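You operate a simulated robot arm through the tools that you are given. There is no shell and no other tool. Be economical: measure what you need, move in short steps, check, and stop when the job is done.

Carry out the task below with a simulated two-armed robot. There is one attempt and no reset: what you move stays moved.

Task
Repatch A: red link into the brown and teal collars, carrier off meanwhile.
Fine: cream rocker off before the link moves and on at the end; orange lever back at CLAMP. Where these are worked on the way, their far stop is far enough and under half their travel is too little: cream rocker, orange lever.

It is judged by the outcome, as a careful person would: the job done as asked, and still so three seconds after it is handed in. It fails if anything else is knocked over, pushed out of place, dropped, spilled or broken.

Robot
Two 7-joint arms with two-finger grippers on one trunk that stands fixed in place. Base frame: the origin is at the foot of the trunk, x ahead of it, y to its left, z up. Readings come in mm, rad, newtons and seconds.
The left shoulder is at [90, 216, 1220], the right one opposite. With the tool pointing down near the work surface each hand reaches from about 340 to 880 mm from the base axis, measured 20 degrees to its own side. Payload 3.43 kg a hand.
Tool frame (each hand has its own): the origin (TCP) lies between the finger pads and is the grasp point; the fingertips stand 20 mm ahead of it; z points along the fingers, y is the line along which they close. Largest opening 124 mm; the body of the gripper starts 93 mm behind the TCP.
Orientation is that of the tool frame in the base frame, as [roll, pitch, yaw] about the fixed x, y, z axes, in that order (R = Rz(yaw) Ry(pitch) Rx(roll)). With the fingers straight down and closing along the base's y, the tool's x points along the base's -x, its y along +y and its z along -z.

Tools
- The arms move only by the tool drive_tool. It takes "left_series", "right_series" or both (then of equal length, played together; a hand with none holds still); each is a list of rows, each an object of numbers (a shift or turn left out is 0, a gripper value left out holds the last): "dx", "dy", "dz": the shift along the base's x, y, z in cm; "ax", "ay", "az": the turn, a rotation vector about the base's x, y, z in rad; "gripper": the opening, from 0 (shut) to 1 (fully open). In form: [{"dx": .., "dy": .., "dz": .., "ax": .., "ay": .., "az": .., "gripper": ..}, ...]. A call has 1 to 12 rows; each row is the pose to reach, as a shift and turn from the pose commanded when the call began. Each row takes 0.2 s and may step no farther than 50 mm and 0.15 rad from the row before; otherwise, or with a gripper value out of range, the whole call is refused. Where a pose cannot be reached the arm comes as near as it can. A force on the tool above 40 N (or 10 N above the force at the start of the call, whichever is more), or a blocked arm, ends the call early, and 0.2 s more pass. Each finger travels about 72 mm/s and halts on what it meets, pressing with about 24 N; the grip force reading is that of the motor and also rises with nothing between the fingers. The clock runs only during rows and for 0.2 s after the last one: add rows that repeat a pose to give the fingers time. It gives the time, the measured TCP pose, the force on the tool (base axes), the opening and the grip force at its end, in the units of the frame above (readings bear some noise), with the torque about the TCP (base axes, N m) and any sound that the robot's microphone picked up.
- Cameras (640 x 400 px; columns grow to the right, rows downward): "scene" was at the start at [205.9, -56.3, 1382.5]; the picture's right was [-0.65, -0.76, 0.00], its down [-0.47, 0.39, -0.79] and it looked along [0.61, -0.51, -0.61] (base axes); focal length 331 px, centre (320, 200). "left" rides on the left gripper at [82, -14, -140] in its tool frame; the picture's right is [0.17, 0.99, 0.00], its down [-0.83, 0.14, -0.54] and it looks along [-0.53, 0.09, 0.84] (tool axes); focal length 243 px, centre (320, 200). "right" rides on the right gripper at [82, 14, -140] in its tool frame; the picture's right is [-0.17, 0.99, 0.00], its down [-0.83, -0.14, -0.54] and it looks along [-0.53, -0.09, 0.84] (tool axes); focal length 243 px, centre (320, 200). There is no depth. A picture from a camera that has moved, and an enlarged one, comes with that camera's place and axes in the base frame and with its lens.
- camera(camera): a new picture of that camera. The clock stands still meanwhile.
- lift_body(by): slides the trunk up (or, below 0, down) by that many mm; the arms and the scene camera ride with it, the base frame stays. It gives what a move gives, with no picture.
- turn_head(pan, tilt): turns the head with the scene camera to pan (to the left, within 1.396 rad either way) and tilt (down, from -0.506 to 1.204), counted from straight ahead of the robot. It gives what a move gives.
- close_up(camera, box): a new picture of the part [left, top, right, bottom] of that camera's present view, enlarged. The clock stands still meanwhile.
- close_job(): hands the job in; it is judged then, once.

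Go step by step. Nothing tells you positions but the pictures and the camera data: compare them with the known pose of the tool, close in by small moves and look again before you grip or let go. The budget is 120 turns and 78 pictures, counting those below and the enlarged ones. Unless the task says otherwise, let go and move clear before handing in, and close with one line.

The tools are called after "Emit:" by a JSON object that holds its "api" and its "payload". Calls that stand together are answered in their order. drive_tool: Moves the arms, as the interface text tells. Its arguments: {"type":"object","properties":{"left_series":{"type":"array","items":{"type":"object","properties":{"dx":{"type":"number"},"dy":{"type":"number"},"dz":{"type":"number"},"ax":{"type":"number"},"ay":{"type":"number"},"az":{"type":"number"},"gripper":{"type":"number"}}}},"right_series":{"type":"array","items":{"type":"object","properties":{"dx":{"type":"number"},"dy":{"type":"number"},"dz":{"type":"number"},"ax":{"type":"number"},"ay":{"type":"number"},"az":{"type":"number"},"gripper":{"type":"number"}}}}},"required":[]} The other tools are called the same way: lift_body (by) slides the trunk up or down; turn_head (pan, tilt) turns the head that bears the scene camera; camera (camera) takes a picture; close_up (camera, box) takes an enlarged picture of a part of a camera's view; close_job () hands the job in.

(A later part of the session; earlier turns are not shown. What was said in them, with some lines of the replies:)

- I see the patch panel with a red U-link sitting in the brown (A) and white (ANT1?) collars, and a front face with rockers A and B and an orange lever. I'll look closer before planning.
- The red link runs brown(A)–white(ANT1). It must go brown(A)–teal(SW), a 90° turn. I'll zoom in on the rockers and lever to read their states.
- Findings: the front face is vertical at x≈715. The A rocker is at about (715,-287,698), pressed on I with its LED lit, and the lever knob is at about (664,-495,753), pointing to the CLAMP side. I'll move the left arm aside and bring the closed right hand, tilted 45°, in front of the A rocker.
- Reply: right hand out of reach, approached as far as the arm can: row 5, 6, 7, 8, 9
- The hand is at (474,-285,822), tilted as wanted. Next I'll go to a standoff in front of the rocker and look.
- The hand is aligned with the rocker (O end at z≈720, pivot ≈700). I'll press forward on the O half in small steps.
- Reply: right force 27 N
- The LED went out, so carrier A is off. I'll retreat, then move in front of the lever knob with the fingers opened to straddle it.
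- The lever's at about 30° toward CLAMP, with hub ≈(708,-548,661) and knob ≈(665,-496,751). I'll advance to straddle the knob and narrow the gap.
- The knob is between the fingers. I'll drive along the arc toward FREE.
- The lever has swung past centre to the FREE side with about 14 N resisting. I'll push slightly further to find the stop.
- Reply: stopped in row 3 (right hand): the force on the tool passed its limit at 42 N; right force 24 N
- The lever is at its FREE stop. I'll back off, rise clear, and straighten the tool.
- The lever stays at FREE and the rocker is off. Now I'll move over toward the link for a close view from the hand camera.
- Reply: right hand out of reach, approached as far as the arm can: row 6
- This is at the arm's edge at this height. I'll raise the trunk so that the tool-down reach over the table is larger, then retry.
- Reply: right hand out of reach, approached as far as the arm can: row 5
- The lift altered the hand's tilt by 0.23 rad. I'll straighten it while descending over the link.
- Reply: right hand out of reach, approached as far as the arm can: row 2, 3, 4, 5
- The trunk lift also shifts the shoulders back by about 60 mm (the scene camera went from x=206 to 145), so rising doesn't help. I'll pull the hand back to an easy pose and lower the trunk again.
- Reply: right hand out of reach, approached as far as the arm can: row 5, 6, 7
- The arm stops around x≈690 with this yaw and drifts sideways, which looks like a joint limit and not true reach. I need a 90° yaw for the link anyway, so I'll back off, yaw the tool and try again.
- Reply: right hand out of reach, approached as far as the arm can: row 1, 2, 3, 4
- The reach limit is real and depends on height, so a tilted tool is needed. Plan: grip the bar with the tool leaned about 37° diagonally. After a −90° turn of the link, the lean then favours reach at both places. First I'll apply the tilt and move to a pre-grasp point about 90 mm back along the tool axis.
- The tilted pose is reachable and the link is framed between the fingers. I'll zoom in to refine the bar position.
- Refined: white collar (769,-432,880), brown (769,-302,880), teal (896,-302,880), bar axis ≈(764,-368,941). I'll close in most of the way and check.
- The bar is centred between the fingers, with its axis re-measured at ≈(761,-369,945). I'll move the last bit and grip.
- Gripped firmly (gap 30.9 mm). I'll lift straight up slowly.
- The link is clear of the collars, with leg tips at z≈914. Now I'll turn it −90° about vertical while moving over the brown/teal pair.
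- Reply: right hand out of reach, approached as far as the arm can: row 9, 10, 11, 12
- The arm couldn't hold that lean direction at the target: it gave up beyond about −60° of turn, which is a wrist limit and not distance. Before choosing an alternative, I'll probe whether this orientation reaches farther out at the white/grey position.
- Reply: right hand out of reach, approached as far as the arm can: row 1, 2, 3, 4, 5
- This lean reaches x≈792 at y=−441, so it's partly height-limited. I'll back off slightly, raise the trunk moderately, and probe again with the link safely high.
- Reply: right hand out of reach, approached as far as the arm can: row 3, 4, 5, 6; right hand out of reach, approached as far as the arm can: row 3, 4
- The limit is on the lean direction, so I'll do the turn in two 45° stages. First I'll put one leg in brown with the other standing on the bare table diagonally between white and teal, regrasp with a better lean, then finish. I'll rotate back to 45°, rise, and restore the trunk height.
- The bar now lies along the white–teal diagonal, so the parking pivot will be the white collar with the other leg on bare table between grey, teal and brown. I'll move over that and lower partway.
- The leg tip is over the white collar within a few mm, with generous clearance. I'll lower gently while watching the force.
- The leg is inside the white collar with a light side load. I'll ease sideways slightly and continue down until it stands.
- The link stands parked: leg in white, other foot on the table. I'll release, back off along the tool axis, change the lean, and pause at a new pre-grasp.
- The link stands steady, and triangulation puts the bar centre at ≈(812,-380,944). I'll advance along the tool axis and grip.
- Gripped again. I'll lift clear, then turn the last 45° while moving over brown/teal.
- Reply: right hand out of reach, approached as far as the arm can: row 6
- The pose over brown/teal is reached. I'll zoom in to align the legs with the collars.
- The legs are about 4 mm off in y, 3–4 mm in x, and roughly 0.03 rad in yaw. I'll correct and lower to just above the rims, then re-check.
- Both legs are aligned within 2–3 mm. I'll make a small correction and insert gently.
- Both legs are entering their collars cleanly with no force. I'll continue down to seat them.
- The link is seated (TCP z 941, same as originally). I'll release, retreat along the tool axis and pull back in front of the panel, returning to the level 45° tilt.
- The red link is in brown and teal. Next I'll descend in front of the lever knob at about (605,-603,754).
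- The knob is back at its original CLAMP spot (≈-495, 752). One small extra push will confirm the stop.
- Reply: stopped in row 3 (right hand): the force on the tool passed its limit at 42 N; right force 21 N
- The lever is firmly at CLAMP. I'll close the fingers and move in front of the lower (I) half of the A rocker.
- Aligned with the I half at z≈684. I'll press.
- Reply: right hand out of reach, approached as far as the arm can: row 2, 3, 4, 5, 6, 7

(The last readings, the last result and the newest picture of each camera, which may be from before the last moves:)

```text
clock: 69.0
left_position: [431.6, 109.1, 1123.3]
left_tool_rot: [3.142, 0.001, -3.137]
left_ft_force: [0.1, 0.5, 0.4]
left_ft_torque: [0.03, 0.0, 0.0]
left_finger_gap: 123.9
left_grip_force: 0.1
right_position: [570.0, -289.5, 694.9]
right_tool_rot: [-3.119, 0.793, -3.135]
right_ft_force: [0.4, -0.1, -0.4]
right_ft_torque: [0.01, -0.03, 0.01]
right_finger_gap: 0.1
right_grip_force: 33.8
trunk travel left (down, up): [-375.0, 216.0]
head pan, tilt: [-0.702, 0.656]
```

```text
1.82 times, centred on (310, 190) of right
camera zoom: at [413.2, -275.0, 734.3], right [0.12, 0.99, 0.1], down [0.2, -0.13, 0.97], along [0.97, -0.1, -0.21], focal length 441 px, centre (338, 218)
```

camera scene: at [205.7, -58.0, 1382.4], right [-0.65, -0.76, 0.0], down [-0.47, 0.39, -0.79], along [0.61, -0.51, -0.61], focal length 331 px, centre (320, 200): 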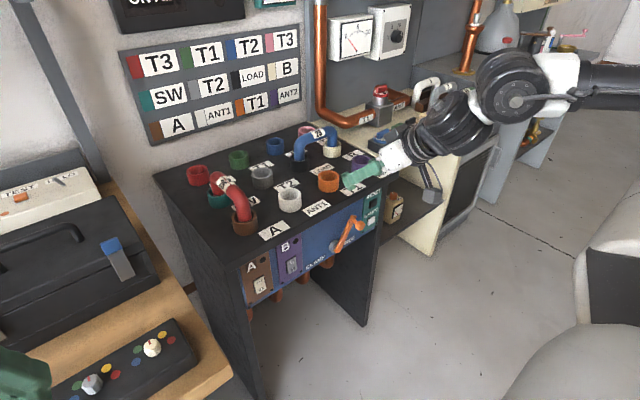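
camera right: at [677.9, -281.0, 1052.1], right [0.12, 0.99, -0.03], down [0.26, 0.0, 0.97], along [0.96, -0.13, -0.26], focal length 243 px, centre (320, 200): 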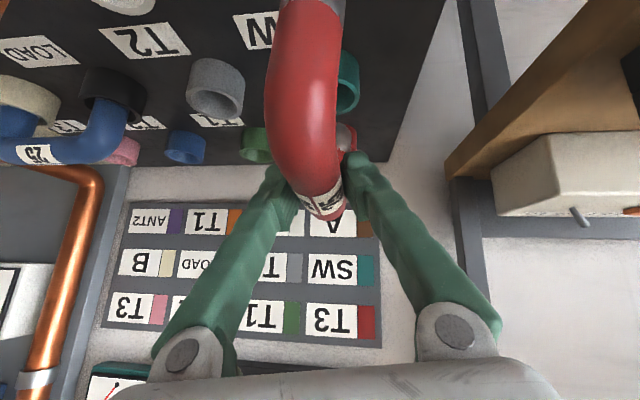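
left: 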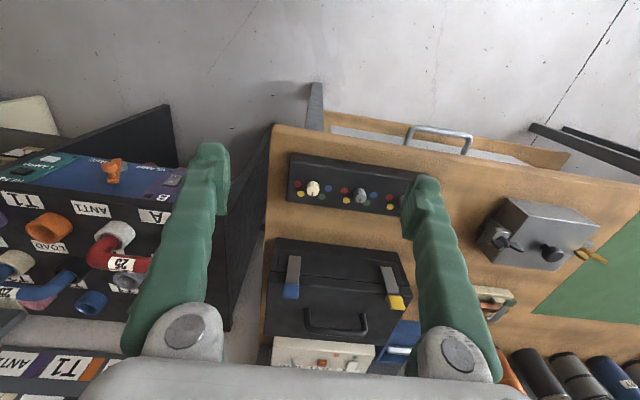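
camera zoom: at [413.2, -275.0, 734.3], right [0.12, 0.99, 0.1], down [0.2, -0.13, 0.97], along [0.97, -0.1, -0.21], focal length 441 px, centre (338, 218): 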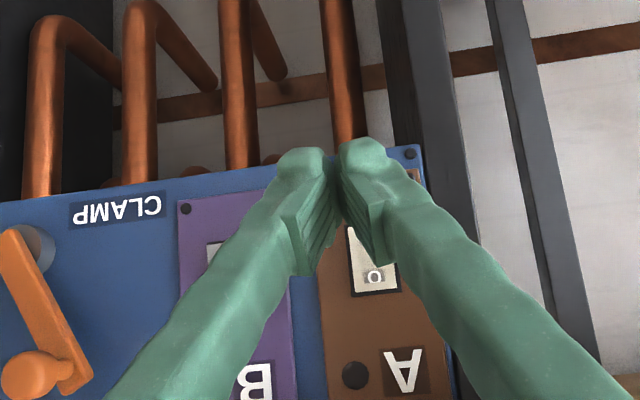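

The rocker wasn't reached: this arm is at its limit that low, and the LED is still off. I'll raise both hands 8 cm, then lower the trunk 80 mm so the hands end up at the same height with more reach.

Emit:
{"api": "drive_tool", "payload": {"left_series": [{"dz": 2}, {"dz": 4}, {"dz": 6}, {"dz": 8}], "right_series": [{"dz": 2}, {"dz": 4}, {"dz": 6}, {"dz": 8}]}}

Emit:
{"api": "lift_body", "payload": {"by": -80}}

Emit:
{"api": "drive_tool", "payload": {"right_series": [{"dx": 3, "dy": 0.2, "dz": -0.3}, {"dx": 7, "dy": 0.4, "dz": -0.6}]}}

```text
clock: 70.0
left_position: [413.7, 103.3, 1194.4]
left_tool_rot: [-3.139, 0.004, -3.134]
left_ft_force: [0.0, -0.1, -0.2]
left_ft_torque: [0.0, -0.04, -0.02]
left_finger_gap: 123.8
left_grip_force: 0.1
left hand out of reach, approached as far as the arm can: row 3, 4
right_position: [569.1, -290.8, 777.4]
right_tool_rot: [-3.116, 0.793, -3.132]
right_ft_force: [-0.3, 0.2, 1.1]
right_ft_torque: [-0.01, 0.03, -0.01]
right_finger_gap: 0.1
right_grip_force: 34.1
trunk travel left (down, up): [-375.0, 216.0]
head pan, tilt: [-0.702, 0.656]
```

```text
clock: 71.2
left_position: [423.8, 103.7, 1101.4]
left_tool_rot: [-3.139, -0.043, -3.137]
left_ft_force: [-0.4, -0.6, -0.3]
left_ft_torque: [0.01, 0.0, 0.02]
left_finger_gap: 123.7
left_grip_force: 0.0
right_position: [568.6, -290.8, 695.7]
right_tool_rot: [-3.116, 0.795, -3.133]
right_ft_force: [0.0, -0.3, 0.2]
right_ft_torque: [0.03, -0.03, 0.02]
right_finger_gap: 0.0
right_grip_force: 34.3
trunk travel left (down, up): [-295.0, 296.0]
head pan, tilt: [-0.702, 0.656]
```

```text
clock: 71.8
left_position: [424.0, 104.0, 1101.4]
left_tool_rot: [-3.139, -0.045, -3.138]
left_ft_force: [-0.5, 0.2, 0.4]
left_ft_torque: [-0.03, 0.02, 0.03]
left_finger_gap: 123.9
left_grip_force: 0.1
right_position: [638.4, -285.9, 688.5]
right_tool_rot: [-3.117, 0.793, -3.132]
right_ft_force: [0.4, 0.8, -0.4]
right_ft_torque: [0.01, 0.03, -0.02]
right_finger_gap: 0.2
right_grip_force: 34.1
trunk travel left (down, up): [-295.0, 296.0]
head pan, tilt: [-0.702, 0.656]
```

The hand is at (638,-286,688) with more reach. Pressing the I half again.

Emit:
{"api": "drive_tool", "payload": {"right_series": [{"dx": 2, "dz": -0.3}, {"dx": 3.5, "dz": -0.3}, {"dx": 4, "dz": -0.3}, {"dx": 4.4, "dz": -0.3}, {"dx": 4.7, "dz": -0.3}, {"dx": 5.0, "dz": -0.3}, {"dx": 5.3, "dz": -0.3}, {"dx": 5.6, "dz": -0.3}]}}

Emit:
{"api": "close_up", "payload": {"camera": "right", "box": [150, 80, 470, 300]}}

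```text
clock: 73.6
left_position: [419.7, 102.9, 1102.0]
left_tool_rot: [-3.138, -0.04, -3.137]
left_ft_force: [0.2, 0.8, -0.2]
left_ft_torque: [-0.01, 0.01, 0.03]
left_finger_gap: 124.2
left_grip_force: 0.0
right_position: [689.4, -286.5, 686.6]
right_tool_rot: [-3.114, 0.787, -3.125]
right_ft_force: [-33.2, -2.6, 5.0]
right_ft_torque: [0.01, -0.12, -0.05]
right_finger_gap: 6.1
right_grip_force: 34.2
trunk travel left (down, up): [-295.0, 296.0]
head pan, tilt: [-0.702, 0.656]
```

```text
1.82 times, centred on (310, 190) of right
camera zoom: at [531.9, -272.3, 726.3], right [0.12, 0.99, 0.1], down [0.2, -0.12, 0.97], along [0.97, -0.1, -0.22], focal length 441 px, centre (338, 218)
```

zoom: 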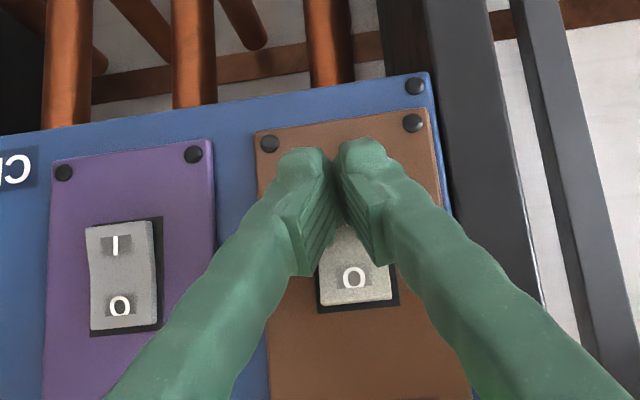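

Emit:
{"api": "drive_tool", "payload": {"right_series": [{"dx": -4}, {"dx": -8}, {"dx": -12}, {"dx": -15, "dy": -4}, {"dx": -15, "dy": -8.5}, {"dx": -15, "dy": -13}]}}

Emit:
{"api": "camera", "payload": {"camera": "right"}}

Emit:
{"api": "close_up", "payload": {"camera": "scene", "box": [140, 80, 420, 280]}}

```text
clock: 75.0
left_position: [421.6, 102.2, 1102.7]
left_tool_rot: [-3.139, -0.045, -3.138]
left_ft_force: [0.5, 0.2, 0.8]
left_ft_torque: [0.03, -0.03, 0.01]
left_finger_gap: 123.9
left_grip_force: 0.0
right_position: [544.3, -416.2, 688.3]
right_tool_rot: [-3.12, 0.793, -3.13]
right_ft_force: [-0.4, -0.8, 0.7]
right_ft_torque: [-0.02, -0.01, 0.0]
right_finger_gap: 0.0
right_grip_force: 34.5
trunk travel left (down, up): [-295.0, 296.0]
head pan, tilt: [-0.702, 0.656]
```

```text
17 pictures are left
camera right: at [387.0, -401.6, 727.2], right [0.12, 0.99, 0.1], down [0.2, -0.12, 0.97], along [0.97, -0.1, -0.21], focal length 243 px, centre (320, 200)
```

right: 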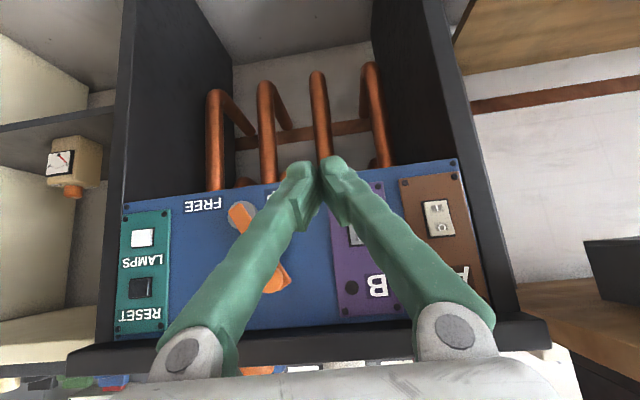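

```text
2.00 times, centred on (280, 180) of scene
camera zoom: at [224.1, -57.0, 1303.9], right [-0.65, -0.76, 0.0], down [-0.47, 0.39, -0.79], along [0.61, -0.51, -0.61], focal length 663 px, centre (400, 240)
```

zoom: 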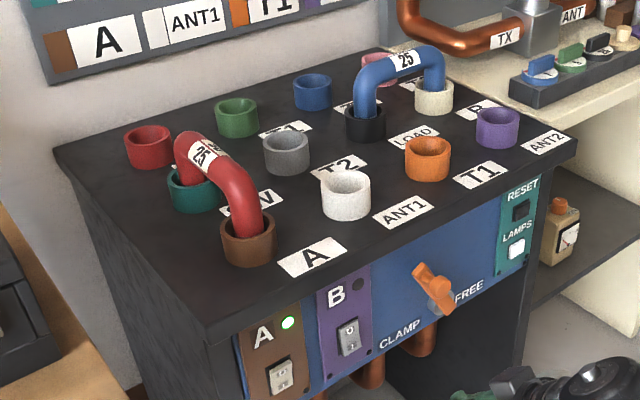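

LED A is lit, the lever is at CLAMP, and the link sits in brown and teal. One last look at the whole scene before handing in.

Emit:
{"api": "camera", "payload": {"camera": "scene"}}

Emit:
{"api": "close_up", "payload": {"camera": "scene", "box": [210, 130, 300, 220]}}

```text
15 pictures are left
camera scene: at [224.1, -57.0, 1303.9], right [-0.65, -0.76, 0.0], down [-0.47, 0.39, -0.79], along [0.61, -0.51, -0.61], focal length 331 px, centre (320, 200)
```

scene: 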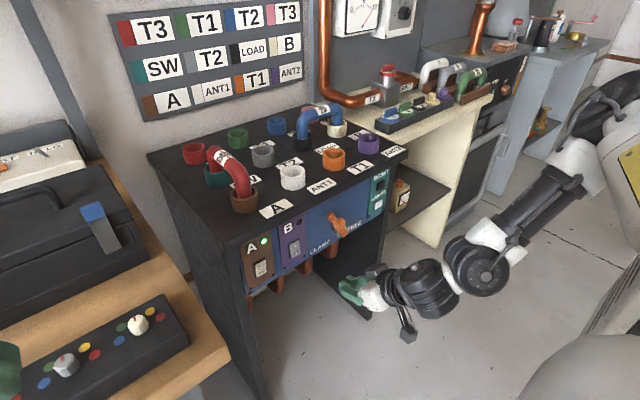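

```text
4.44 times, centred on (255, 175) of scene
camera zoom: at [224.1, -57.0, 1303.9], right [-0.65, -0.76, 0.0], down [-0.47, 0.39, -0.79], along [0.61, -0.51, -0.61], focal length 1473 px, centre (609, 311)
```

zoom: 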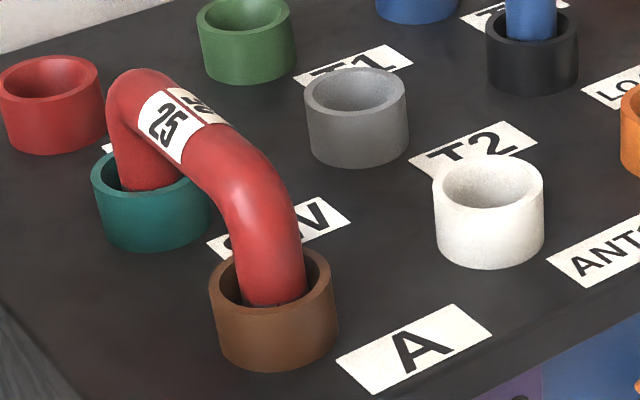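

Everything is in place, the hands are clear, and nothing else has moved, so I'm handing in.

Emit:
{"api": "close_job", "payload": {}}

```text
The job is handed in.
```

The red link is now seated in the brown and teal collars. The cream rocker was off before the link moved and is back on with LED A lit, and the orange lever is back at CLAMP.
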